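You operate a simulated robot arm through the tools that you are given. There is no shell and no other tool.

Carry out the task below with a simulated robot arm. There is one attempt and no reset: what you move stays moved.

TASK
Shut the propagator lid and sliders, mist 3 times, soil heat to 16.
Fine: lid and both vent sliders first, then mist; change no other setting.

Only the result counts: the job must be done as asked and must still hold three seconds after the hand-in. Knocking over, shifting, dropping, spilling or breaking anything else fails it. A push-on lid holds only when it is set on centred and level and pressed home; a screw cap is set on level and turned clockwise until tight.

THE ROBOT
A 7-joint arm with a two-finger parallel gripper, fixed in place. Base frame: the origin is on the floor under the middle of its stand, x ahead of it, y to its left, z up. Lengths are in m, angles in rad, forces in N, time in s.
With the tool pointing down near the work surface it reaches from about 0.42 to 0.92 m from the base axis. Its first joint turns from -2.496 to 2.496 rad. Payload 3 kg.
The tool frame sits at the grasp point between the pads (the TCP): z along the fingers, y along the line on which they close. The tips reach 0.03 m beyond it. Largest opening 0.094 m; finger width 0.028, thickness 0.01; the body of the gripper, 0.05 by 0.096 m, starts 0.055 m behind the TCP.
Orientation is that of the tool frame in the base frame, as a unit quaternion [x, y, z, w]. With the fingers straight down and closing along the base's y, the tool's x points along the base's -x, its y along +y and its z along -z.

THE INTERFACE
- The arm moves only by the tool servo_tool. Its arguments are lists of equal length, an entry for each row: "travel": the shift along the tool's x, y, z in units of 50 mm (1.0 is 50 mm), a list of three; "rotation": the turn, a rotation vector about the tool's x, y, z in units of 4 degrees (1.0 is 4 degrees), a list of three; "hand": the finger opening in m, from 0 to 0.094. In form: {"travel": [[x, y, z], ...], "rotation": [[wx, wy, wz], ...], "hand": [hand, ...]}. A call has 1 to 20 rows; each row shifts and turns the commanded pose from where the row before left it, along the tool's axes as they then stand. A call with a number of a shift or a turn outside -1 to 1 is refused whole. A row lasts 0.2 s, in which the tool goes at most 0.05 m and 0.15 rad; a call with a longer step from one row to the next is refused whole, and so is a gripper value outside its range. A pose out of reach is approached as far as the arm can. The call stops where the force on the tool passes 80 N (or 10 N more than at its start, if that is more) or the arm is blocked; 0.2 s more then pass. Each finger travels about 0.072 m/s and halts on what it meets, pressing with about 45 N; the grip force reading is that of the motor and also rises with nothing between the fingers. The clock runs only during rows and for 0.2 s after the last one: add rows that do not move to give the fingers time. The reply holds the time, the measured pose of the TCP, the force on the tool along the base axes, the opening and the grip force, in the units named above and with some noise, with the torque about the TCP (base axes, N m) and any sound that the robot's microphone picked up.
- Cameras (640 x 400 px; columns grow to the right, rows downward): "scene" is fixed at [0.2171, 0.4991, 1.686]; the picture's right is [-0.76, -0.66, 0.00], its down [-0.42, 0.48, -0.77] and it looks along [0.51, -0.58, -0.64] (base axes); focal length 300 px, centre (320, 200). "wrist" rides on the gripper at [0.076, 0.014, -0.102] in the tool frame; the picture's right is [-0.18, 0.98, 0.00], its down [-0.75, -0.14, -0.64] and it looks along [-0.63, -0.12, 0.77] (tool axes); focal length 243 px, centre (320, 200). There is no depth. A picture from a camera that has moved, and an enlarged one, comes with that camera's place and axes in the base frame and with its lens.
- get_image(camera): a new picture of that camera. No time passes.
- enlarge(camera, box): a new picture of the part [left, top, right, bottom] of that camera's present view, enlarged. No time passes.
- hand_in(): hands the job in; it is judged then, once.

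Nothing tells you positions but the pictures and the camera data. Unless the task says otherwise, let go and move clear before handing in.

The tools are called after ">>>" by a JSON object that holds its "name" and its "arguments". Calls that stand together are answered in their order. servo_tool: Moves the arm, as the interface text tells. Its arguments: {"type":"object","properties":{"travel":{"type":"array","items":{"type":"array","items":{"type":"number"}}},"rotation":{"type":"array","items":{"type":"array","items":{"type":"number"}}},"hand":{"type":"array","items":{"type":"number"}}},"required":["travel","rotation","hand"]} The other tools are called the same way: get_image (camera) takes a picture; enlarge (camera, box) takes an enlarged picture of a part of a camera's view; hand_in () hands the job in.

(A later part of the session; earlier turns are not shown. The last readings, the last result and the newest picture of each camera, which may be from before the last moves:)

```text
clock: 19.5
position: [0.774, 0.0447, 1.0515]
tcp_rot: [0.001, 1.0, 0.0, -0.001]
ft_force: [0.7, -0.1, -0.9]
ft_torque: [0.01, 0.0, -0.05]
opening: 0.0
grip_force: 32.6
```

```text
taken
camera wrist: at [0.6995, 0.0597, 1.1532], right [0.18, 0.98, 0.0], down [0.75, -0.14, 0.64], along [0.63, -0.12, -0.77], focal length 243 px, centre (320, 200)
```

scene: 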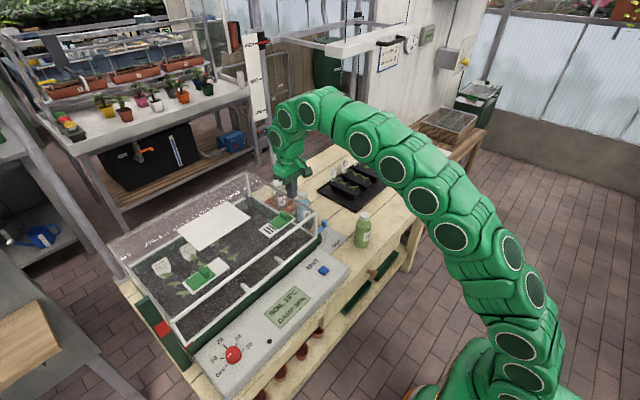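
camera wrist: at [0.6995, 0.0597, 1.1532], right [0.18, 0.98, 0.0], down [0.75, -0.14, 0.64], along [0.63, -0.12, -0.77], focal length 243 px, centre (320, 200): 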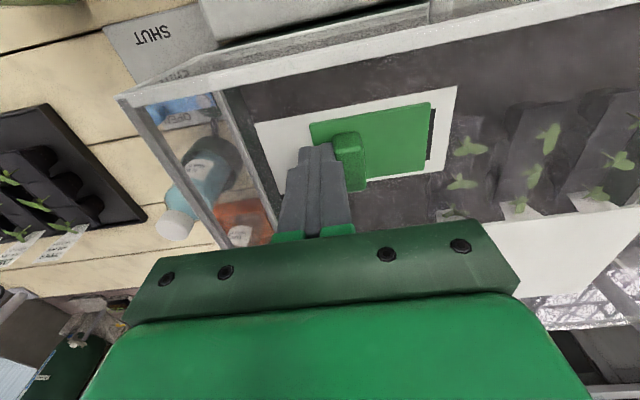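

Slider B has nearly covered its slots. I'll push the last bit to its stop.

>>> {"name": "servo_tool", "arguments": {"travel": [[0, 0.1, 0], [0, 0.08, 0], [0, 0.06, 0], [0, 0, 0]], "rotation": [[0, 0, 0], [0, 0, 0], [0, 0, 0], [0, 0, 0]], "hand": [0, 0, 0, 0]}}

>>> {"name": "enlarge", "arguments": {"camera": "wrist", "box": [240, 70, 480, 220]}}

```text
clock: 20.5
position: [0.7739, 0.0531, 1.0511]
tcp_rot: [0.002, 1.0, 0.001, -0.001]
ft_force: [-4.3, -39.3, 2.0]
ft_torque: [-0.78, 0.07, 0.12]
opening: 0.0
grip_force: 33.3
```

```text
2.67 times, centred on (360, 145) of wrist
camera zoom: at [0.6997, 0.0688, 1.1534], right [0.19, 0.98, 0.0], down [0.75, -0.14, 0.64], along [0.63, -0.12, -0.77], focal length 647 px, centre (213, 347)
```

zoom: 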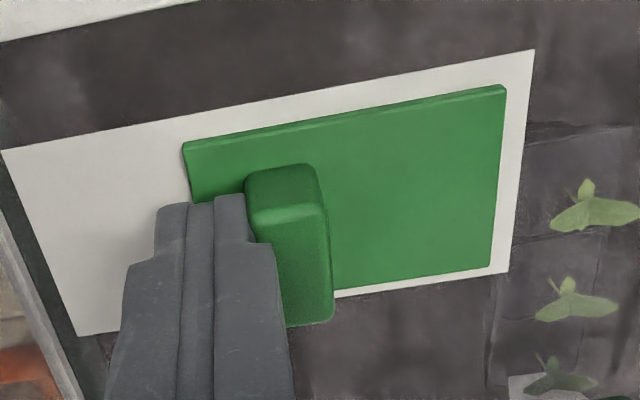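

Slider B is shut and hard against its stop too. I'll back off, lift clear and move over the control panel to measure the MIST button.

>>> {"name": "servo_tool", "arguments": {"travel": [[0, -0.3, 0], [0, -0.15, 0], [0, 0, -0.8], [0, 0, -0.6], [1, 0, 0], [1, 0, 0], [1, 0, 0], [1, 0, 0], [0.4, 0, 0], [0, 0, 0]], "rotation": [[0, 0, 0], [0, 0, 0], [0, 0, 0], [0, 0, 0], [0, 0, 0], [0, 0, 0], [0, 0, 0], [0, 0, 0], [0, 0, 0], [0, 0, 0]], "hand": [0, 0, 0, 0, 0, 0, 0, 0, 0, 0]}}

>>> {"name": "get_image", "arguments": {"camera": "wrist"}}

>>> {"name": "get_image", "arguments": {"camera": "scene"}}

>>> {"name": "enlarge", "arguments": {"camera": "scene", "box": [140, 190, 320, 310]}}

```text
clock: 22.7
position: [0.5561, 0.034, 1.1214]
tcp_rot: [0.0, 1.0, 0.0, 0.0]
ft_force: [-0.3, -0.1, -0.1]
ft_torque: [0.0, 0.0, 0.01]
opening: 0.0
grip_force: 33.0
```

```text
taken
camera wrist: at [0.4802, 0.0486, 1.2233], right [0.18, 0.98, 0.0], down [0.75, -0.14, 0.64], along [0.63, -0.12, -0.77], focal length 243 px, centre (320, 200)
```

wrist: 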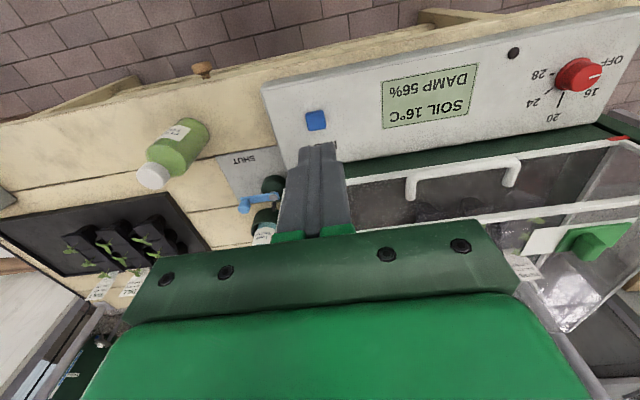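

```text
taken
```

scene: 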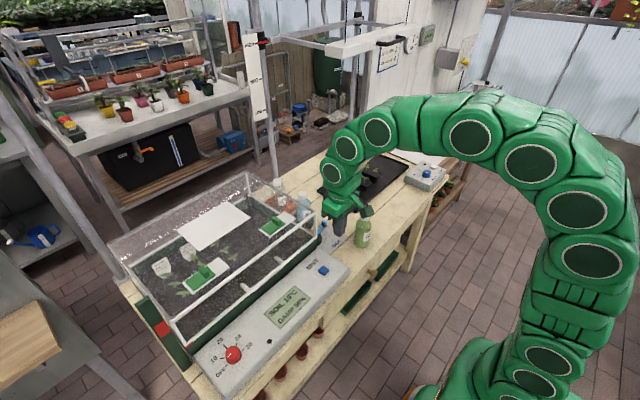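

```text
3.33 times, centred on (230, 250) of scene
camera zoom: at [0.2171, 0.4991, 1.686], right [-0.76, -0.66, 0.0], down [-0.42, 0.48, -0.77], along [0.51, -0.58, -0.64], focal length 1000 px, centre (620, 33)
```

zoom: 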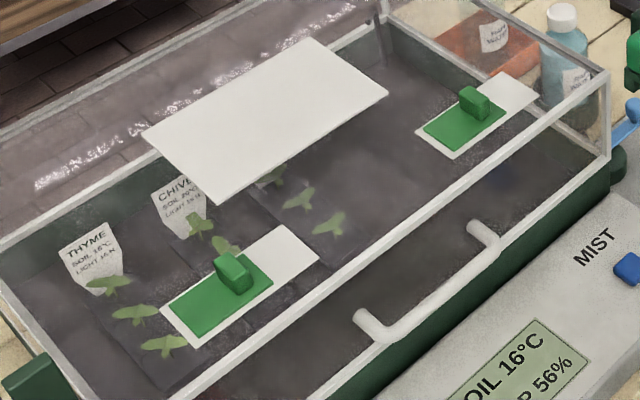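

The lid and both sliders are shut. Next I'll zoom in on the MIST button and the panel geometry.

>>> {"name": "enlarge", "arguments": {"camera": "wrist", "box": [250, 70, 410, 170]}}

>>> {"name": "enlarge", "arguments": {"camera": "scene", "box": [270, 230, 370, 310]}}

>>> {"name": "enlarge", "arguments": {"camera": "wrist", "box": [500, 0, 640, 150]}}

```text
4.00 times, centred on (330, 120) of wrist
camera zoom: at [0.4802, 0.0486, 1.2233], right [0.18, 0.98, 0.0], down [0.75, -0.14, 0.64], along [0.63, -0.12, -0.77], focal length 970 px, centre (280, 520)
```

zoom: 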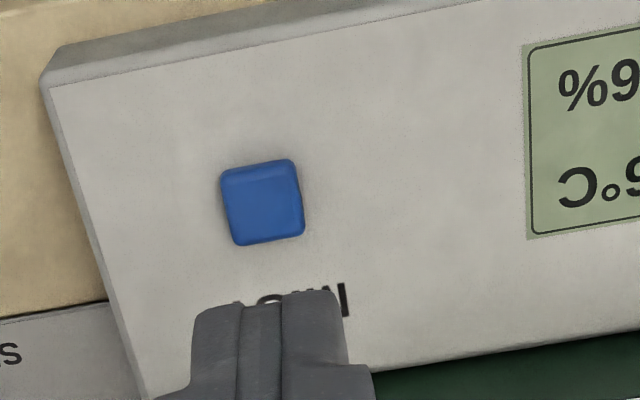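

```text
5.00 times, centred on (320, 270) of scene
camera zoom: at [0.2171, 0.4991, 1.686], right [-0.76, -0.66, 0.0], down [-0.42, 0.48, -0.77], along [0.51, -0.58, -0.64], focal length 1499 px, centre (320, -150)
```

zoom: 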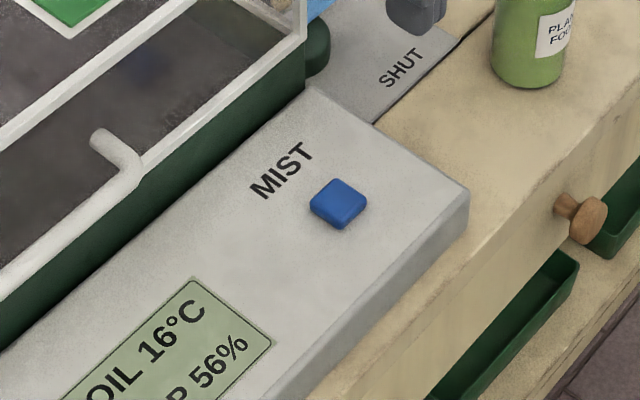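

```text
2.67 times, centred on (570, 75) of wrist
camera zoom: at [0.4802, 0.0486, 1.2233], right [0.18, 0.98, 0.0], down [0.75, -0.14, 0.64], along [0.63, -0.12, -0.77], focal length 647 px, centre (-347, 533)
```

zoom: 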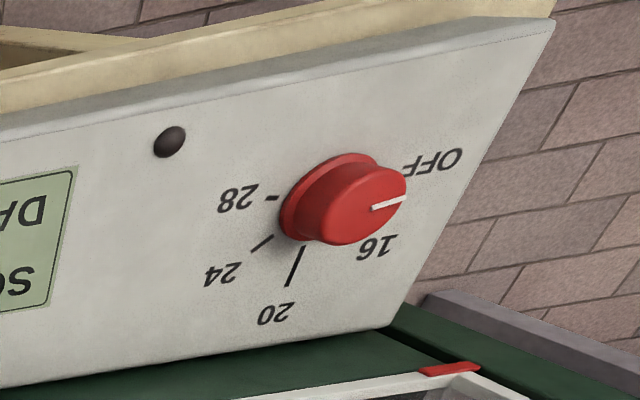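

The button top is at about (0.621, 0.016, 0.861) on a flat panel near z 0.855, and the knob top centre is at about (0.624, 0.383, 0.873). I'll move to about 2 cm above the button and check alignment.

>>> {"name": "servo_tool", "arguments": {"travel": [[-0.65, -0.18, 0], [-0.65, -0.18, 0], [0, 0, 0.9], [0, 0, 0.9], [0, 0, 0.9], [0, 0, 0.9], [0, 0, 0.6], [0, 0, 0]], "rotation": [[0, 0, 0], [0, 0, 0], [0, 0, 0], [0, 0, 0], [0, 0, 0], [0, 0, 0], [0, 0, 0], [0, 0, 0]], "hand": [0, 0, 0, 0, 0, 0, 0, 0]}}

>>> {"name": "get_image", "arguments": {"camera": "wrist"}}

>>> {"name": "enlarge", "arguments": {"camera": "scene", "box": [270, 220, 370, 310]}}

```text
clock: 24.5
position: [0.6195, 0.0159, 0.9108]
tcp_rot: [0.0, 1.0, 0.0, 0.0]
ft_force: [-0.2, 0.4, 0.5]
ft_torque: [-0.04, -0.01, 0.0]
opening: 0.0001
grip_force: 33.6
```

```text
taken
camera wrist: at [0.5441, 0.0302, 1.0129], right [0.18, 0.98, 0.0], down [0.75, -0.14, 0.64], along [0.63, -0.12, -0.77], focal length 243 px, centre (320, 200)
```

wrist: 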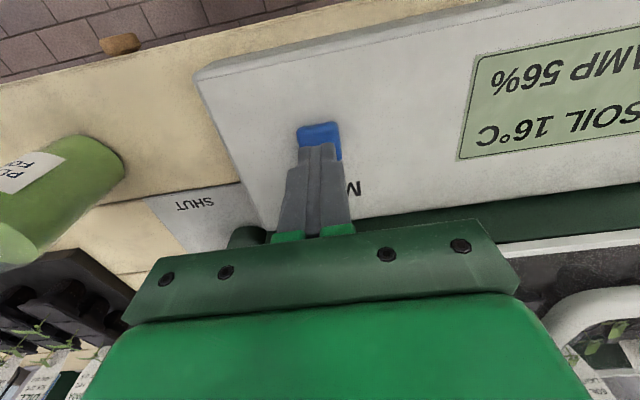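

```text
4.44 times, centred on (320, 265) of scene
camera zoom: at [0.2171, 0.4991, 1.686], right [-0.76, -0.66, 0.0], down [-0.42, 0.48, -0.77], along [0.51, -0.58, -0.64], focal length 1333 px, centre (320, -89)
```

zoom: 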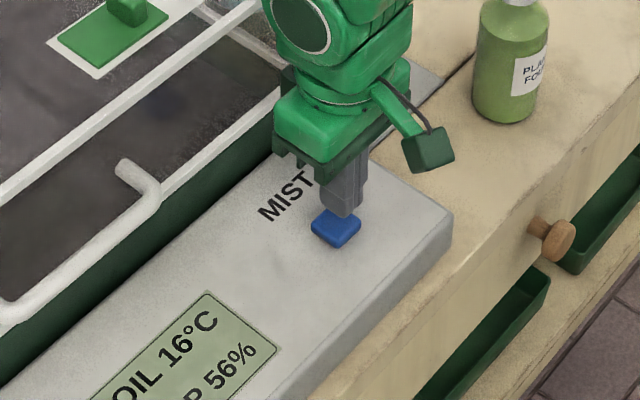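

The fingertips are centred on the button. I'll press slowly once and watch the force, sound and display.

>>> {"name": "servo_tool", "arguments": {"travel": [[0, 0, 0.3], [0, 0, 0.1], [0, 0, 0.04], [0, 0, 0.04], [0, 0, 0]], "rotation": [[0, 0, 0], [0, 0, 0], [0, 0, 0], [0, 0, 0], [0, 0, 0]], "hand": [0, 0, 0, 0, 0]}}

>>> {"name": "get_image", "arguments": {"camera": "wrist"}}

>>> {"name": "enlarge", "arguments": {"camera": "scene", "box": [270, 220, 370, 310]}}

```text
clock: 25.7
position: [0.6197, 0.0165, 0.8879]
tcp_rot: [0.0, 1.0, 0.001, -0.001]
ft_force: [-0.4, 0.2, -0.5]
ft_torque: [-0.02, -0.05, -0.02]
opening: 0.0
grip_force: 33.5
```

```text
taken
camera wrist: at [0.5442, 0.0309, 0.9894], right [0.18, 0.98, 0.0], down [0.75, -0.14, 0.64], along [0.63, -0.12, -0.77], focal length 243 px, centre (320, 200)
```

wrist: 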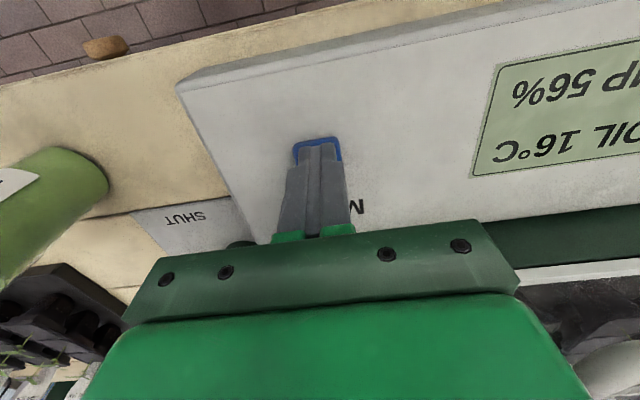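

```text
4.44 times, centred on (320, 265) of scene
camera zoom: at [0.2171, 0.4991, 1.686], right [-0.76, -0.66, 0.0], down [-0.42, 0.48, -0.77], along [0.51, -0.58, -0.64], focal length 1333 px, centre (320, -89)
```

zoom: 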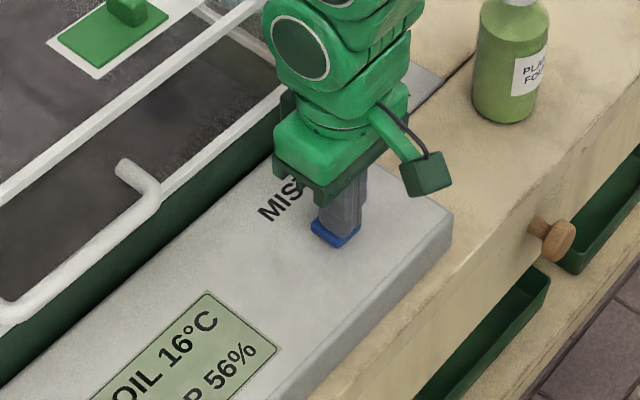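

There is no contact yet, so the button is slightly lower than I estimated. I'll keep creeping down.

>>> {"name": "servo_tool", "arguments": {"travel": [[0, 0, 0.04], [0, 0, 0.03], [0, 0, 0]], "rotation": [[0, 0, 0], [0, 0, 0], [0, 0, 0]], "hand": [0, 0, 0]}}

```text
clock: 26.5
position: [0.6194, 0.0163, 0.8841]
tcp_rot: [0.0, 1.0, 0.001, -0.001]
ft_force: [0.8, -1.1, 1.5]
ft_torque: [0.0, -0.02, 0.01]
opening: 0.0
grip_force: 33.7
heard: click
```

I heard a click, so press one registered. I'll release fully and check the display before the next press.

>>> {"name": "servo_tool", "arguments": {"travel": [[0, 0, -0.2], [0, 0, -0.1], [0, 0, 0], [0, 0, 0]], "rotation": [[0, 0, 0], [0, 0, 0], [0, 0, 0], [0, 0, 0]], "hand": [0, 0, 0, 0]}}

>>> {"name": "get_image", "arguments": {"camera": "wrist"}}

>>> {"name": "get_image", "arguments": {"camera": "scene"}}

```text
clock: 27.5
position: [0.6201, 0.0154, 0.8994]
tcp_rot: [0.001, 1.0, 0.001, -0.001]
ft_force: [0.3, 0.5, 0.3]
ft_torque: [0.01, 0.01, -0.01]
opening: 0.0
grip_force: 33.0
```

```text
taken
camera wrist: at [0.5439, 0.0308, 1.001], right [0.18, 0.98, 0.0], down [0.75, -0.14, 0.64], along [0.63, -0.12, -0.77], focal length 243 px, centre (320, 200)
```

wrist: 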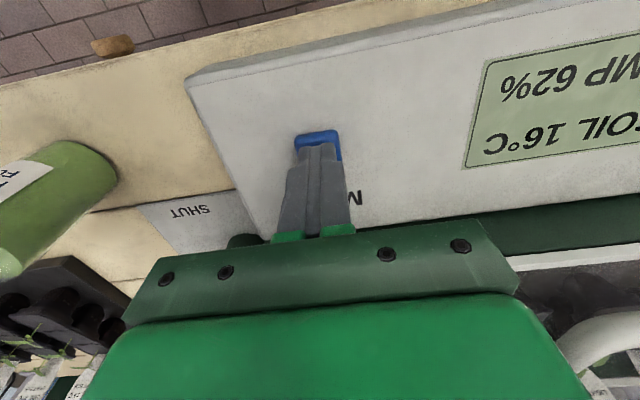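

```text
taken
```

scene: 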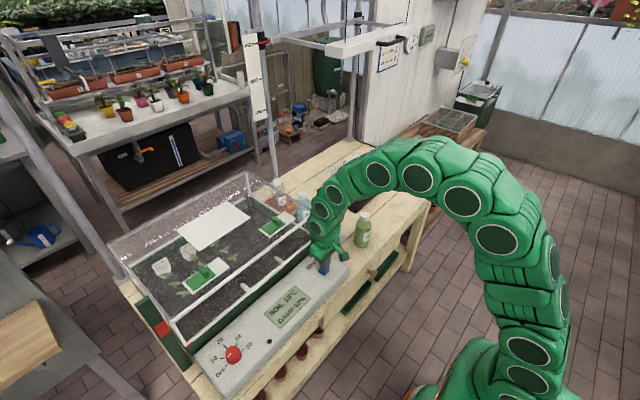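

The display went from DAMP 56% to 62%, so one mist registered. Press two follows.

>>> {"name": "servo_tool", "arguments": {"travel": [[0, 0, 0.2], [0, 0, 0.06], [0, 0, 0.04], [0, 0, 0.01], [0, 0, 0]], "rotation": [[0, 0, 0], [0, 0, 0], [0, 0, 0], [0, 0, 0], [0, 0, 0]], "hand": [0, 0, 0, 0, 0]}}

```text
clock: 28.7
position: [0.6187, 0.0178, 0.8835]
tcp_rot: [0.0, 1.0, 0.0, -0.001]
ft_force: [1.6, -0.3, 2.6]
ft_torque: [0.02, -0.04, 0.0]
opening: 0.0
grip_force: 33.3
heard: click
```

I heard a second click. I'll release and check the display.

>>> {"name": "servo_tool", "arguments": {"travel": [[0, 0, -0.2], [0, 0, -0.1], [0, 0, 0], [0, 0, 0]], "rotation": [[0, 0, 0], [0, 0, 0], [0, 0, 0], [0, 0, 0]], "hand": [0, 0, 0, 0]}}

>>> {"name": "get_image", "arguments": {"camera": "wrist"}}

```text
clock: 29.7
position: [0.6202, 0.0166, 0.899]
tcp_rot: [0.0, 1.0, 0.001, 0.0]
ft_force: [-0.2, 0.1, 0.1]
ft_torque: [0.0, 0.01, 0.0]
opening: 0.0
grip_force: 33.2
```

```text
taken
camera wrist: at [0.5443, 0.0313, 1.0005], right [0.18, 0.98, 0.0], down [0.75, -0.14, 0.64], along [0.63, -0.12, -0.77], focal length 243 px, centre (320, 200)
```

wrist: 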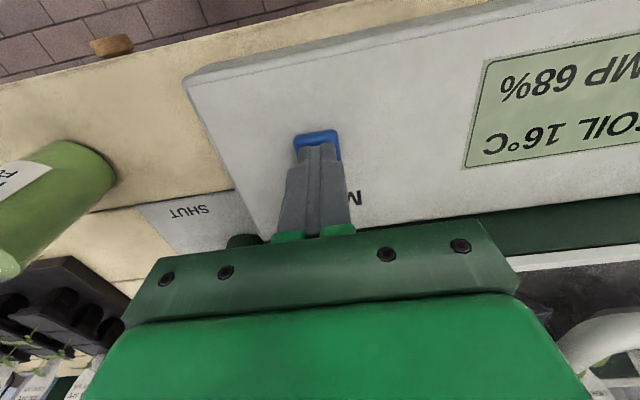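

DAMP now reads 68%, so two mists are done. Press three follows.

>>> {"name": "servo_tool", "arguments": {"travel": [[0, 0, 0.2], [0, 0, 0.06], [0, 0, 0.04], [0, 0, 0.01], [0, 0, 0]], "rotation": [[0, 0, 0], [0, 0, 0], [0, 0, 0], [0, 0, 0], [0, 0, 0]], "hand": [0, 0, 0, 0, 0]}}

```text
clock: 30.9
position: [0.6205, 0.0171, 0.8836]
tcp_rot: [0.0, 1.0, 0.001, 0.0]
ft_force: [0.9, -0.7, 3.4]
ft_torque: [0.0, -0.09, -0.01]
opening: 0.0
grip_force: 32.9
heard: click
```

I heard the third click. I'll lift well clear, check the display, and move above the heat knob with the gripper opening.

>>> {"name": "servo_tool", "arguments": {"travel": [[0, 0, -0.2], [0, 0, -0.4], [0, 0, -1], [0, 0, -1], [0, 0, -1], [0, 0, 0]], "rotation": [[0, 0, 0], [0, 0, 0], [0, 0, 0], [0, 0, 0], [0, 0, 0], [0, 0, 0]], "hand": [0, 0, 0, 0, 0, 0]}}

>>> {"name": "get_image", "arguments": {"camera": "wrist"}}

>>> {"name": "enlarge", "arguments": {"camera": "scene", "box": [180, 240, 340, 400]}}

```text
clock: 32.3
position: [0.6204, 0.0179, 1.0643]
tcp_rot: [0.001, 1.0, 0.001, 0.0]
ft_force: [0.0, -0.4, -0.2]
ft_torque: [0.03, -0.01, 0.03]
opening: 0.0
grip_force: 32.8
```

```text
taken
camera wrist: at [0.545, 0.0313, 1.1661], right [0.18, 0.98, 0.0], down [0.75, -0.14, 0.64], along [0.63, -0.12, -0.77], focal length 243 px, centre (320, 200)
```

wrist: 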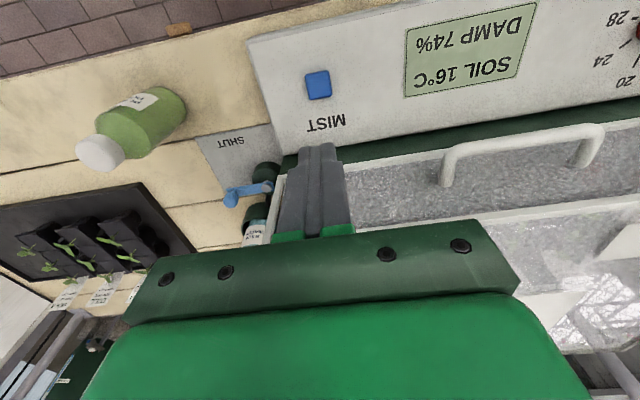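

```text
2.50 times, centred on (260, 320) of scene
camera zoom: at [0.2171, 0.4991, 1.686], right [-0.76, -0.66, 0.0], down [-0.42, 0.48, -0.77], along [0.51, -0.58, -0.64], focal length 750 px, centre (470, -100)
```

zoom: 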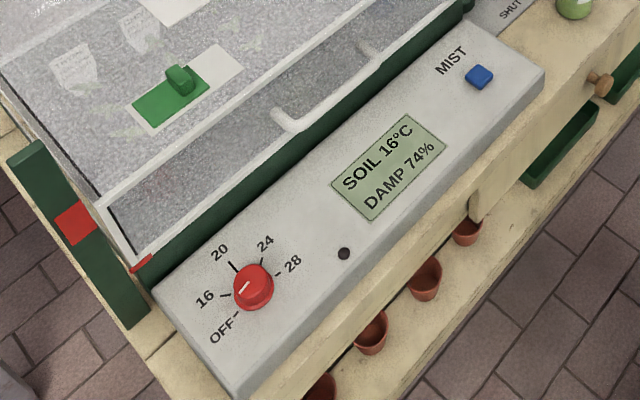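

DAMP is 74% with mist visible inside, so all three mists are done. Now I'll move towards the heat knob, opening the gripper, to view its scale from above.

>>> {"name": "servo_tool", "arguments": {"travel": [[0.6, 0.6, 0], [0.6, 0.6, 0], [0, 1, 0], [0, 1, 0], [0, 1, 0], [0, 1, 0], [0, 1, 0], [0, 0, 0]], "rotation": [[0, 0, 0], [0, 0, 0], [0, 0, 0], [0, 0, 0], [0, 0, 0], [0, 0, 0], [0, 0, 0], [0, 0, 0]], "hand": [0, 0.02, 0.04, 0.06, 0.07, 0.07, 0.07, 0.07]}}

>>> {"name": "get_image", "arguments": {"camera": "wrist"}}

>>> {"name": "enlarge", "arguments": {"camera": "wrist", "box": [300, 40, 460, 140]}}

```text
clock: 34.1
position: [0.5592, 0.3279, 1.0626]
tcp_rot: [0.0, 1.0, 0.0, 0.0]
ft_force: [-0.9, -0.4, -0.1]
ft_torque: [-0.01, 0.01, -0.02]
opening: 0.0701
grip_force: 0.1
```

```text
taken
camera wrist: at [0.4836, 0.3418, 1.1651], right [0.18, 0.98, 0.0], down [0.75, -0.14, 0.64], along [0.63, -0.12, -0.77], focal length 243 px, centre (320, 200)
```

wrist: 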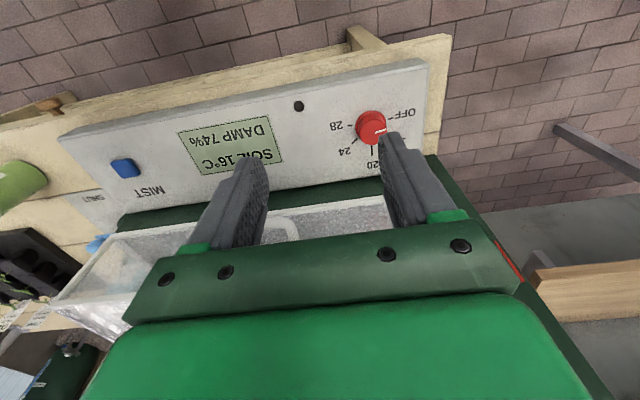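

```text
4.00 times, centred on (380, 90) of wrist
camera zoom: at [0.4836, 0.3418, 1.1651], right [0.18, 0.98, 0.0], down [0.75, -0.14, 0.64], along [0.63, -0.12, -0.77], focal length 970 px, centre (80, 640)
```

zoom: 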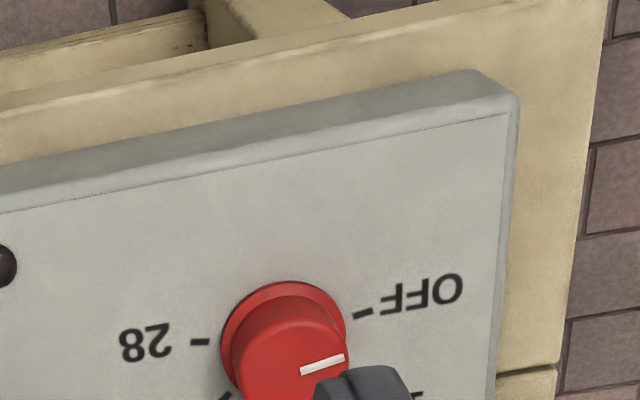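

The knob is partly hidden by a finger. I'll shift a little further +y so that it sits between the fingers in view.

>>> {"name": "servo_tool", "arguments": {"travel": [[0, 1, 0], [0, 0.1, 0], [0, 0, 0]], "rotation": [[0, 0, 0], [0, 0, 0], [0, 0, 0]], "hand": [0.08, 0.08, 0.08]}}

>>> {"name": "enlarge", "arguments": {"camera": "wrist", "box": [240, 60, 400, 160]}}

>>> {"name": "enlarge", "arguments": {"camera": "scene", "box": [200, 320, 280, 380]}}

```text
clock: 34.9
position: [0.5593, 0.381, 1.0641]
tcp_rot: [0.0, 1.0, 0.001, -0.001]
ft_force: [0.5, -0.6, -0.8]
ft_torque: [0.01, -0.02, 0.01]
opening: 0.0798
grip_force: 0.0
```

```text
4.00 times, centred on (320, 110) of wrist
camera zoom: at [0.4841, 0.3963, 1.1656], right [0.18, 0.98, 0.0], down [0.75, -0.14, 0.64], along [0.63, -0.12, -0.77], focal length 970 px, centre (320, 560)
```

zoom: 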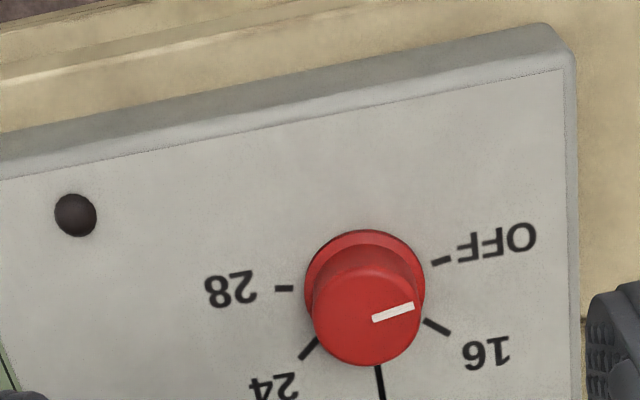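

```text
6.67 times, centred on (240, 350) of scene
camera zoom: at [0.2171, 0.4991, 1.686], right [-0.76, -0.66, 0.0], down [-0.42, 0.48, -0.77], along [0.51, -0.58, -0.64], focal length 1999 px, centre (853, -800)
```

zoom: 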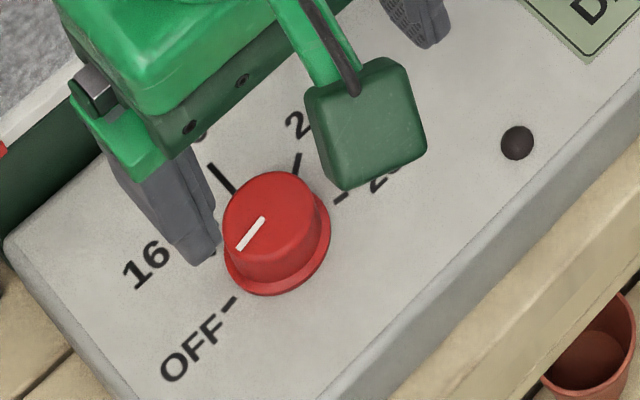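

From the picture the scale steps are about 50° (OFF at -100° and 16 at -50° from 20). The knob centre is at (0.6246, 0.386) with its top near z 0.873. I'll position the open gripper above it.

>>> {"name": "servo_tool", "arguments": {"travel": [[-0.653, 0.05, 0], [-0.653, 0.05, 0], [0, 0, 0.9], [0, 0, 0.9], [0, 0, 0.8], [0, 0, 0], [0, 0, 0]], "rotation": [[0, 0, 0], [0, 0, 0], [0, 0, 0], [0, 0, 0], [0, 0, 0], [0, 0, 0], [0, 0, 0]], "hand": [0.07, 0.06, 0.06, 0.06, 0.06, 0.06, 0.06]}}

>>> {"name": "get_image", "arguments": {"camera": "wrist"}}

>>> {"name": "enlarge", "arguments": {"camera": "wrist", "box": [240, 80, 400, 180]}}

>>> {"name": "enlarge", "arguments": {"camera": "scene", "box": [190, 310, 290, 390]}}

```text
clock: 36.5
position: [0.6241, 0.3868, 0.9334]
tcp_rot: [0.0, 1.0, 0.001, -0.001]
ft_force: [0.6, 0.1, 0.2]
ft_torque: [-0.02, 0.01, 0.04]
opening: 0.06
grip_force: 0.0
```

```text
taken
camera wrist: at [0.5499, 0.4011, 1.0355], right [0.18, 0.98, 0.0], down [0.75, -0.14, 0.64], along [0.63, -0.12, -0.77], focal length 243 px, centre (320, 200)
```

wrist: 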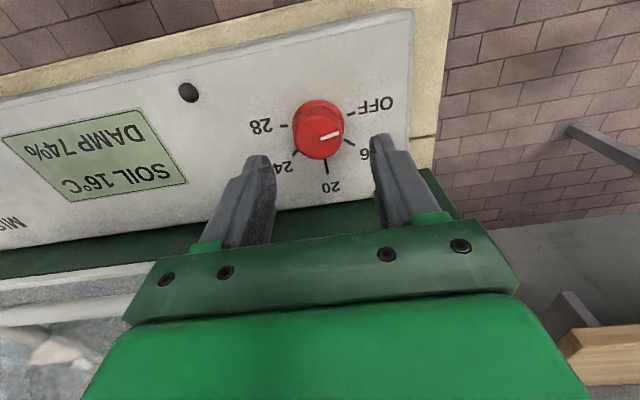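

```text
4.00 times, centred on (320, 130) of wrist
camera zoom: at [0.5499, 0.4011, 1.0355], right [0.18, 0.98, 0.0], down [0.75, -0.14, 0.64], along [0.63, -0.12, -0.77], focal length 970 px, centre (320, 480)
```

zoom: 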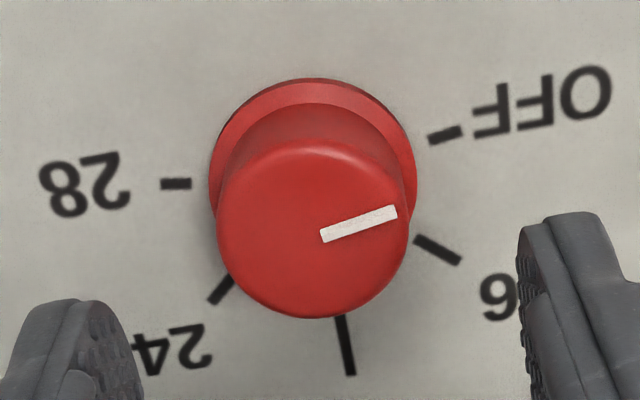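

```text
5.00 times, centred on (240, 350) of scene
camera zoom: at [0.2171, 0.4991, 1.686], right [-0.76, -0.66, 0.0], down [-0.42, 0.48, -0.77], along [0.51, -0.58, -0.64], focal length 1499 px, centre (720, -550)
```

zoom: 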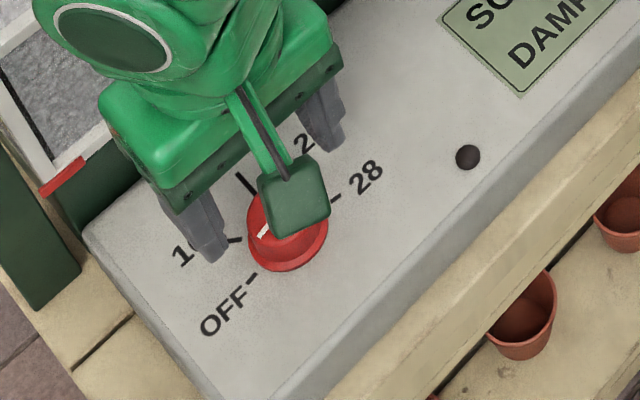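

The gripper is centred on the knob to within about 1 mm. I'll lower so the pads sit beside the knob cap, without touching the panel.

>>> {"name": "servo_tool", "arguments": {"travel": [[0, -0.01, 0.4], [0, -0.01, 0.3], [0, 0, 0.1], [0, 0, 0]], "rotation": [[0, 0, 0], [0, 0, 0], [0, 0, 0], [0, 0, 0]], "hand": [0.06, 0.06, 0.06, 0.06]}}

>>> {"name": "get_image", "arguments": {"camera": "wrist"}}

>>> {"name": "enlarge", "arguments": {"camera": "scene", "box": [190, 310, 290, 390]}}

```text
clock: 37.5
position: [0.6248, 0.3868, 0.8936]
tcp_rot: [0.0, 1.0, 0.001, -0.001]
ft_force: [0.0, -0.8, 0.6]
ft_torque: [0.02, 0.0, 0.0]
opening: 0.0599
grip_force: 0.1
```

```text
taken
camera wrist: at [0.5498, 0.4003, 0.9951], right [0.18, 0.98, 0.0], down [0.75, -0.14, 0.64], along [0.63, -0.12, -0.77], focal length 243 px, centre (320, 200)
```

wrist: 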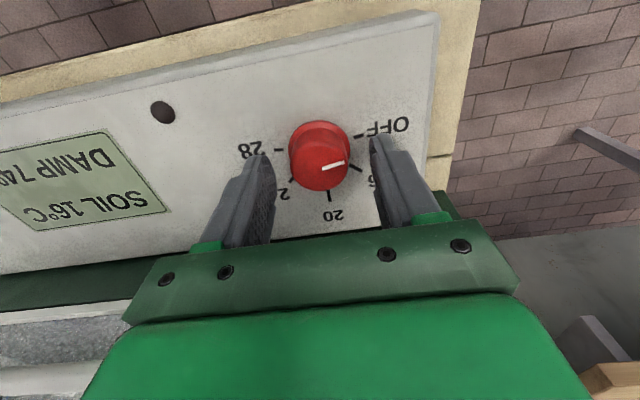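

```text
5.00 times, centred on (240, 350) of scene
camera zoom: at [0.2171, 0.4991, 1.686], right [-0.76, -0.66, 0.0], down [-0.42, 0.48, -0.77], along [0.51, -0.58, -0.64], focal length 1499 px, centre (720, -550)
```

zoom: 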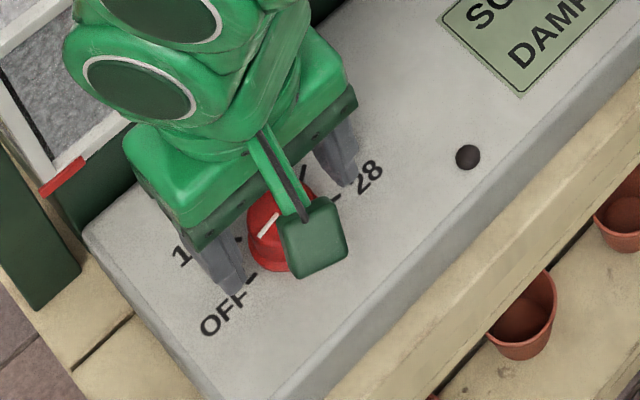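

The tips are about 1 cm below the knob top. I'll go 4 mm lower and then close gently on the cap.

>>> {"name": "servo_tool", "arguments": {"travel": [[0, 0, 0.08], [0, 0, 0], [0, 0, 0], [0, 0, 0], [0, 0, 0]], "rotation": [[0, 0, 0], [0, 0, 0], [0, 0, 0], [0, 0, 0], [0, 0, 0]], "hand": [0.06, 0.05, 0.04, 0.034, 0.03]}}

>>> {"name": "get_image", "arguments": {"camera": "wrist"}}

```text
clock: 38.7
position: [0.6246, 0.3844, 0.8891]
tcp_rot: [0.0, 1.0, -0.001, -0.001]
ft_force: [-2.8, -12.4, 0.6]
ft_torque: [-0.37, 0.2, -0.06]
opening: 0.0349
grip_force: 45.3
```

```text
taken
camera wrist: at [0.5494, 0.3995, 0.9912], right [0.18, 0.98, 0.0], down [0.75, -0.14, 0.64], along [0.63, -0.12, -0.77], focal length 243 px, centre (320, 200)
```

wrist: 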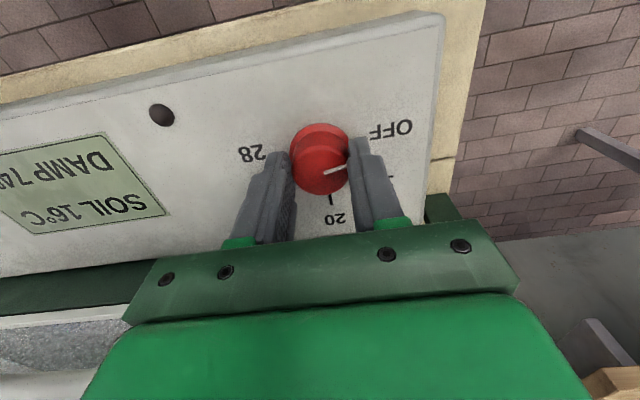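

The knob is gripped at 35 mm opening with a small side load, which I'll relieve. Then I'll turn clockwise about 24° first and check.

>>> {"name": "servo_tool", "arguments": {"travel": [[0, -0.025, 0], [0, 0, 0], [0, 0, 0], [0, 0, 0], [0, 0, 0], [0, 0, 0], [0, 0, 0], [0, 0, 0]], "rotation": [[0, 0, 0], [0, 0, 1], [0, 0, 1], [0, 0, 1], [0, 0, 1], [0, 0, 1], [0, 0, 1], [0, 0, 0]], "hand": [0.03, 0.03, 0.03, 0.03, 0.03, 0.03, 0.03, 0.03]}}

>>> {"name": "get_image", "arguments": {"camera": "wrist"}}

>>> {"name": "enlarge", "arguments": {"camera": "scene", "box": [190, 310, 290, 390]}}

```text
clock: 40.5
position: [0.6253, 0.3865, 0.8897]
tcp_rot: [0.207, 0.978, 0.001, -0.001]
ft_force: [4.7, 36.1, -17.0]
ft_torque: [1.15, -0.17, 0.1]
opening: 0.0352
grip_force: 45.1
```

```text
taken
camera wrist: at [0.562, 0.4301, 0.9913], right [0.57, 0.82, 0.0], down [0.63, -0.44, 0.64], along [0.53, -0.36, -0.77], focal length 243 px, centre (320, 200)
```

wrist: 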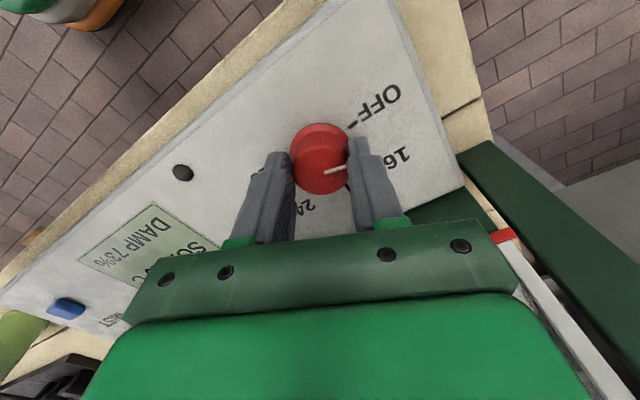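

```text
5.00 times, centred on (240, 350) of scene
camera zoom: at [0.2171, 0.4991, 1.686], right [-0.76, -0.66, 0.0], down [-0.42, 0.48, -0.77], along [0.51, -0.58, -0.64], focal length 1499 px, centre (720, -550)
```

zoom: 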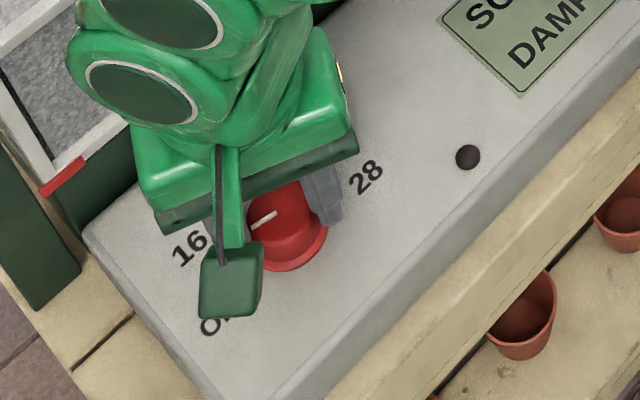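

The knob is turning with the gripper, with the pointer about halfway to 16. The side force has grown, so I'll take a still reading before continuing.

>>> {"name": "servo_tool", "arguments": {"travel": [[0, 0, 0]], "rotation": [[0, 0, 0]], "hand": [0.03]}}

>>> {"name": "enlarge", "arguments": {"camera": "wrist", "box": [240, 80, 420, 200]}}

```text
clock: 40.9
position: [0.6258, 0.386, 0.8886]
tcp_rot: [0.208, 0.978, 0.001, -0.001]
ft_force: [6.9, 43.4, -14.9]
ft_torque: [1.49, 0.12, 0.14]
opening: 0.0347
grip_force: 44.5
```

```text
3.33 times, centred on (330, 140) of wrist
camera zoom: at [0.5619, 0.4301, 0.9913], right [0.57, 0.82, 0.0], down [0.63, -0.44, 0.64], along [0.53, -0.36, -0.77], focal length 809 px, centre (287, 400)
```

zoom: 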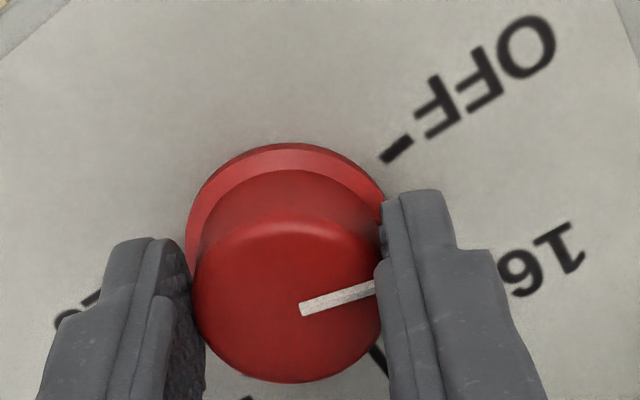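

There is about 40 N of side force towards +y, meaning the tool is commanded slightly too far -y. I'll shift it about 1.5 mm in +y to relieve it.

>>> {"name": "servo_tool", "arguments": {"travel": [[0.012, 0.027, 0], [0, 0, 0]], "rotation": [[0, 0, 0], [0, 0, 0]], "hand": [0.03, 0.03]}}

```text
clock: 41.5
position: [0.6254, 0.3867, 0.8901]
tcp_rot: [0.209, 0.978, 0.001, 0.0]
ft_force: [-6.2, 27.5, -3.5]
ft_torque: [0.8, 0.31, 0.08]
opening: 0.0347
grip_force: 44.7
```

That helped. I'll shift a little more and continue turning another 12°.

>>> {"name": "servo_tool", "arguments": {"travel": [[0.016, 0.036, 0], [0, 0, 0], [0, 0, 0], [0, 0, 0], [0, 0, 0]], "rotation": [[0, 0, 0], [0, 0, 1], [0, 0, 1], [0, 0, 1], [0, 0, 0]], "hand": [0.03, 0.03, 0.03, 0.03, 0.03]}}

>>> {"name": "get_image", "arguments": {"camera": "wrist"}}

```text
clock: 42.7
position: [0.6244, 0.3869, 0.8893]
tcp_rot: [0.309, 0.951, 0.0, -0.001]
ft_force: [-10.7, -13.7, 5.8]
ft_torque: [-0.62, 0.31, -0.07]
opening: 0.0347
grip_force: 44.7
```

```text
taken
camera wrist: at [0.5731, 0.4435, 0.9913], right [0.73, 0.69, 0.0], down [0.53, -0.56, 0.64], along [0.44, -0.47, -0.77], focal length 243 px, centre (320, 200)
```

wrist: 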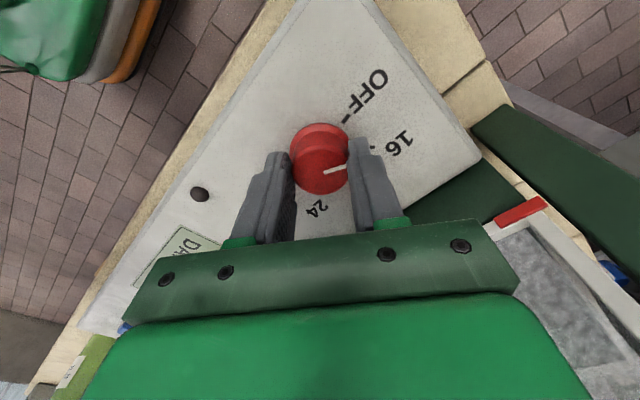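

The forces are small now and the pointer is holding its place relative to the fingers. I'll turn the remaining 14° or so.

>>> {"name": "servo_tool", "arguments": {"travel": [[0, 0, 0], [0, 0, 0], [0, 0, 0], [0, 0, 0], [0, 0, 0]], "rotation": [[0, 0, 1], [0, 0, 1], [0, 0, 1], [0, 0, 0.5], [0, 0, 0]], "hand": [0.03, 0.03, 0.03, 0.03, 0.03]}}

>>> {"name": "enlarge", "arguments": {"camera": "wrist", "box": [240, 80, 420, 200]}}

>>> {"name": "enlarge", "arguments": {"camera": "scene", "box": [190, 310, 290, 390]}}

```text
clock: 43.9
position: [0.6264, 0.387, 0.8891]
tcp_rot: [0.423, 0.906, 0.001, 0.0]
ft_force: [22.2, -22.6, -7.8]
ft_torque: [-0.91, -0.98, 0.01]
opening: 0.0351
grip_force: 45.2
```

```text
3.33 times, centred on (330, 140) of wrist
camera zoom: at [0.5886, 0.455, 0.9913], right [0.87, 0.49, 0.0], down [0.38, -0.67, 0.64], along [0.31, -0.56, -0.77], focal length 809 px, centre (287, 400)
```

zoom: 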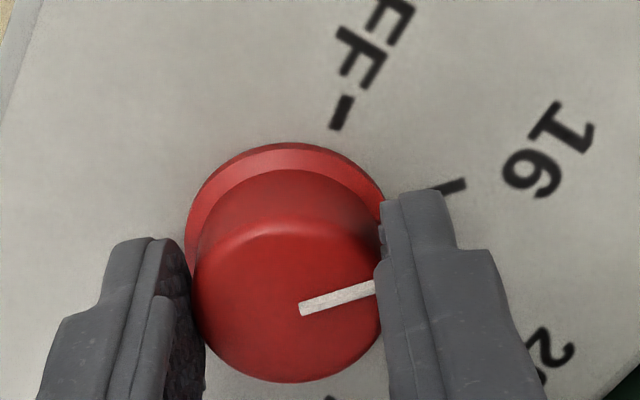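

```text
5.00 times, centred on (240, 350) of scene
camera zoom: at [0.2171, 0.4991, 1.686], right [-0.76, -0.66, 0.0], down [-0.42, 0.48, -0.77], along [0.51, -0.58, -0.64], focal length 1499 px, centre (720, -550)
```

zoom: 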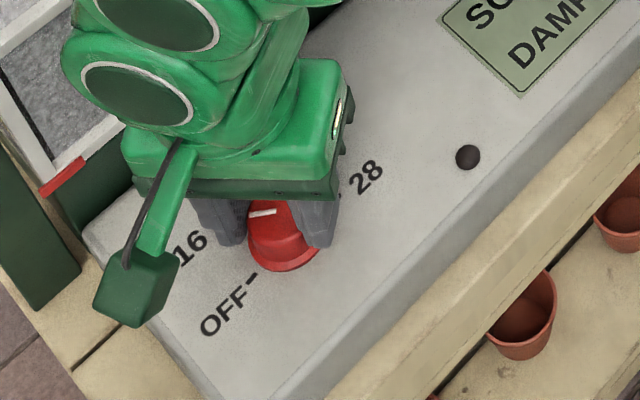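

The pointer now lines up with the 16 tick (about 41–42° measured for both). I'll relieve the small side load and then open the fingers straight off the knob.

>>> {"name": "servo_tool", "arguments": {"travel": [[-0.03, 0, 0], [0, 0, 0]], "rotation": [[0, 0, 0], [0, 0, 0]], "hand": [0.03, 0.03]}}

```text
clock: 44.5
position: [0.6259, 0.3867, 0.8898]
tcp_rot: [0.422, 0.906, 0.001, 0.0]
ft_force: [17.0, -8.9, -6.9]
ft_torque: [-0.46, -0.66, 0.03]
opening: 0.0349
grip_force: 45.3
```

The load has dropped. I'll open the gripper and hold still.

>>> {"name": "servo_tool", "arguments": {"travel": [[0, 0, 0], [0, 0, 0], [0, 0, 0], [0, 0, 0]], "rotation": [[0, 0, 0], [0, 0, 0], [0, 0, 0], [0, 0, 0]], "hand": [0.04, 0.05, 0.06, 0.06]}}

>>> {"name": "enlarge", "arguments": {"camera": "wrist", "box": [240, 80, 420, 200]}}

```text
clock: 45.5
position: [0.6254, 0.3868, 0.8896]
tcp_rot: [0.423, 0.906, 0.001, -0.001]
ft_force: [0.1, 0.0, -0.3]
ft_torque: [0.05, 0.02, 0.0]
opening: 0.0597
grip_force: 0.0
```

```text
3.33 times, centred on (330, 140) of wrist
camera zoom: at [0.5885, 0.4544, 0.9913], right [0.87, 0.49, 0.0], down [0.38, -0.67, 0.64], along [0.31, -0.56, -0.77], focal length 809 px, centre (287, 400)
```

zoom: 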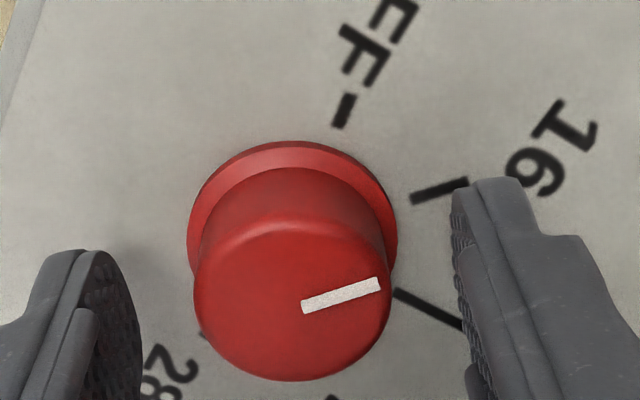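

The fingers are off and the knob kept its position. I'll lift straight up and verify the pointer from above.

>>> {"name": "servo_tool", "arguments": {"travel": [[0, 0, -0.5], [0, 0, -1], [0, 0, -1], [0, 0, -1], [0, 0, -0.5], [0, 0, 0]], "rotation": [[0, 0, 0], [0, 0, 0], [0, 0, 0], [0, 0, 0], [0, 0, 0], [0, 0, 0]], "hand": [0.06, 0.06, 0.06, 0.06, 0.06, 0.06]}}

>>> {"name": "enlarge", "arguments": {"camera": "wrist", "box": [240, 60, 420, 180]}}

>>> {"name": "enlarge", "arguments": {"camera": "scene", "box": [200, 320, 280, 380]}}

```text
clock: 46.9
position: [0.6253, 0.3847, 1.0888]
tcp_rot: [0.423, 0.906, 0.001, -0.001]
ft_force: [-0.9, -0.3, 0.6]
ft_torque: [0.0, 0.0, 0.01]
opening: 0.06
grip_force: 0.0
```

```text
3.33 times, centred on (330, 120) of wrist
camera zoom: at [0.5887, 0.4537, 1.1915], right [0.87, 0.49, 0.0], down [0.38, -0.67, 0.64], along [0.31, -0.56, -0.77], focal length 809 px, centre (287, 467)
```

zoom: 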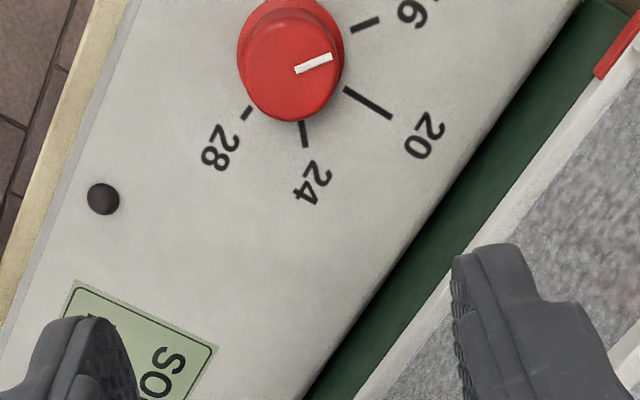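

```text
6.67 times, centred on (240, 350) of scene
camera zoom: at [0.2171, 0.4991, 1.686], right [-0.76, -0.66, 0.0], down [-0.42, 0.48, -0.77], along [0.51, -0.58, -0.64], focal length 1999 px, centre (853, -800)
```

zoom: 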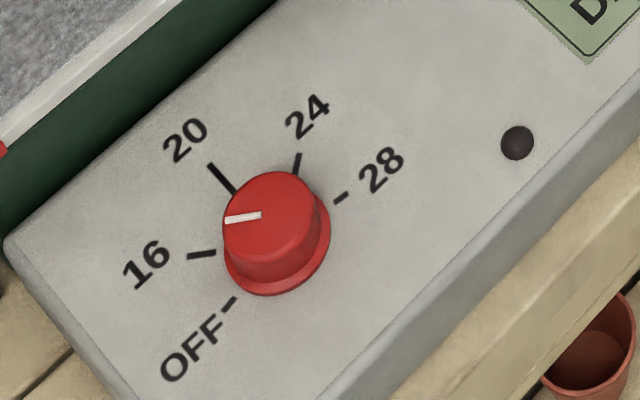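

The pointer is parallel to the 16 tick. I'll retreat clear of the bench, undoing the tool turn, and do a last overall check.

>>> {"name": "servo_tool", "arguments": {"travel": [[0, 0, -1], [0, 0, -1], [0, 0, 0], [0, 0, 0], [0, 0, 0], [0, 0, 0], [0, 0, 0], [0, 0, 0], [0, 0, 0], [0, 0, 0], [0, 0, 0], [0, 0, 0], [0, 0, 0], [0, 0, 0], [0, 0, 0], [0.8, -0.5, 0], [0.8, -0.5, 0], [0.6, -0.7, 0], [0, -1, 0], [0, -1, 0]], "rotation": [[0, 0, 0], [0, 0, 0], [0, 0, -1], [0, 0, -1], [0, 0, -1], [0, 0, -1], [0, 0, -1], [0, 0, -1], [0, 0, -1], [0, 0, -1], [0, 0, -1], [0, 0, -1], [0, 0, -1], [0, 0, -1], [0, 0, -0.5], [0, 0, 0], [0, 0, 0], [0, 0, 0], [0, 0, 0], [0, 0, 0]], "hand": [0.06, 0.06, 0.06, 0.06, 0.06, 0.06, 0.06, 0.06, 0.06, 0.06, 0.06, 0.06, 0.06, 0.06, 0.06, 0.06, 0.06, 0.06, 0.06, 0.06]}}

>>> {"name": "get_image", "arguments": {"camera": "scene"}}

>>> {"name": "get_image", "arguments": {"camera": "wrist"}}

>>> {"name": "enlarge", "arguments": {"camera": "scene", "box": [120, 170, 360, 390]}}

>>> {"name": "enlarge", "arguments": {"camera": "scene", "box": [140, 180, 320, 310]}}

```text
clock: 51.1
position: [0.5155, 0.202, 1.1885]
tcp_rot: [0.0, 1.0, 0.001, -0.001]
ft_force: [-0.4, 0.3, -0.7]
ft_torque: [0.01, 0.0, -0.04]
opening: 0.0599
grip_force: 0.1
```

```text
taken
```

scene: 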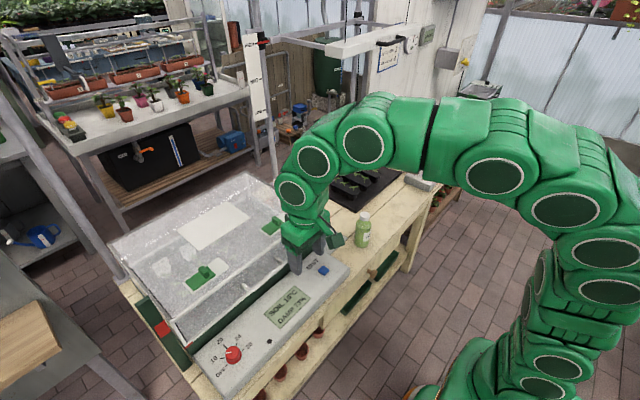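

```text
taken
camera wrist: at [0.4405, 0.215, 1.2917], right [0.18, 0.98, 0.0], down [0.75, -0.14, 0.64], along [0.63, -0.12, -0.77], focal length 243 px, centre (320, 200)
```

wrist: 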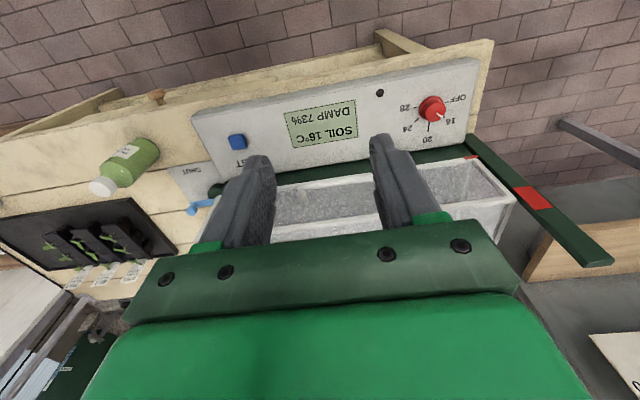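

```text
1.82 times, centred on (240, 280) of scene
camera zoom: at [0.2171, 0.4991, 1.686], right [-0.76, -0.66, 0.0], down [-0.42, 0.48, -0.77], along [0.51, -0.58, -0.64], focal length 545 px, centre (466, 54)
```

zoom: 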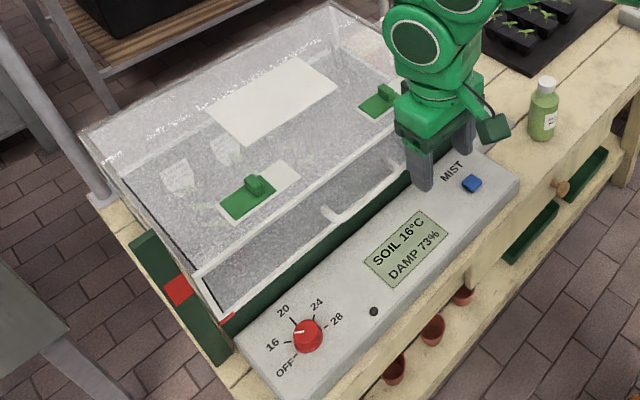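

```text
3.08 times, centred on (230, 245) of scene
camera zoom: at [0.2171, 0.4991, 1.686], right [-0.76, -0.66, 0.0], down [-0.42, 0.48, -0.77], along [0.51, -0.58, -0.64], focal length 923 px, centre (597, 62)
```

zoom: 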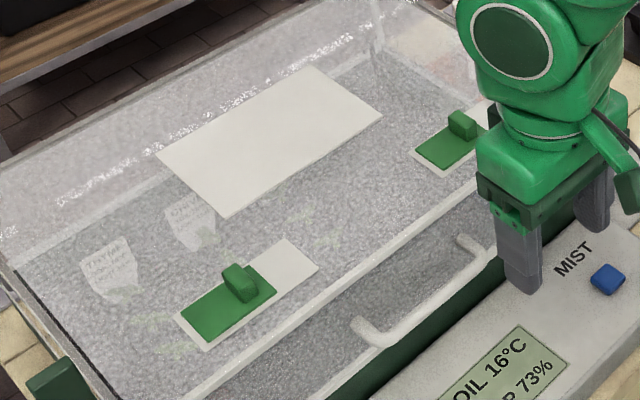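

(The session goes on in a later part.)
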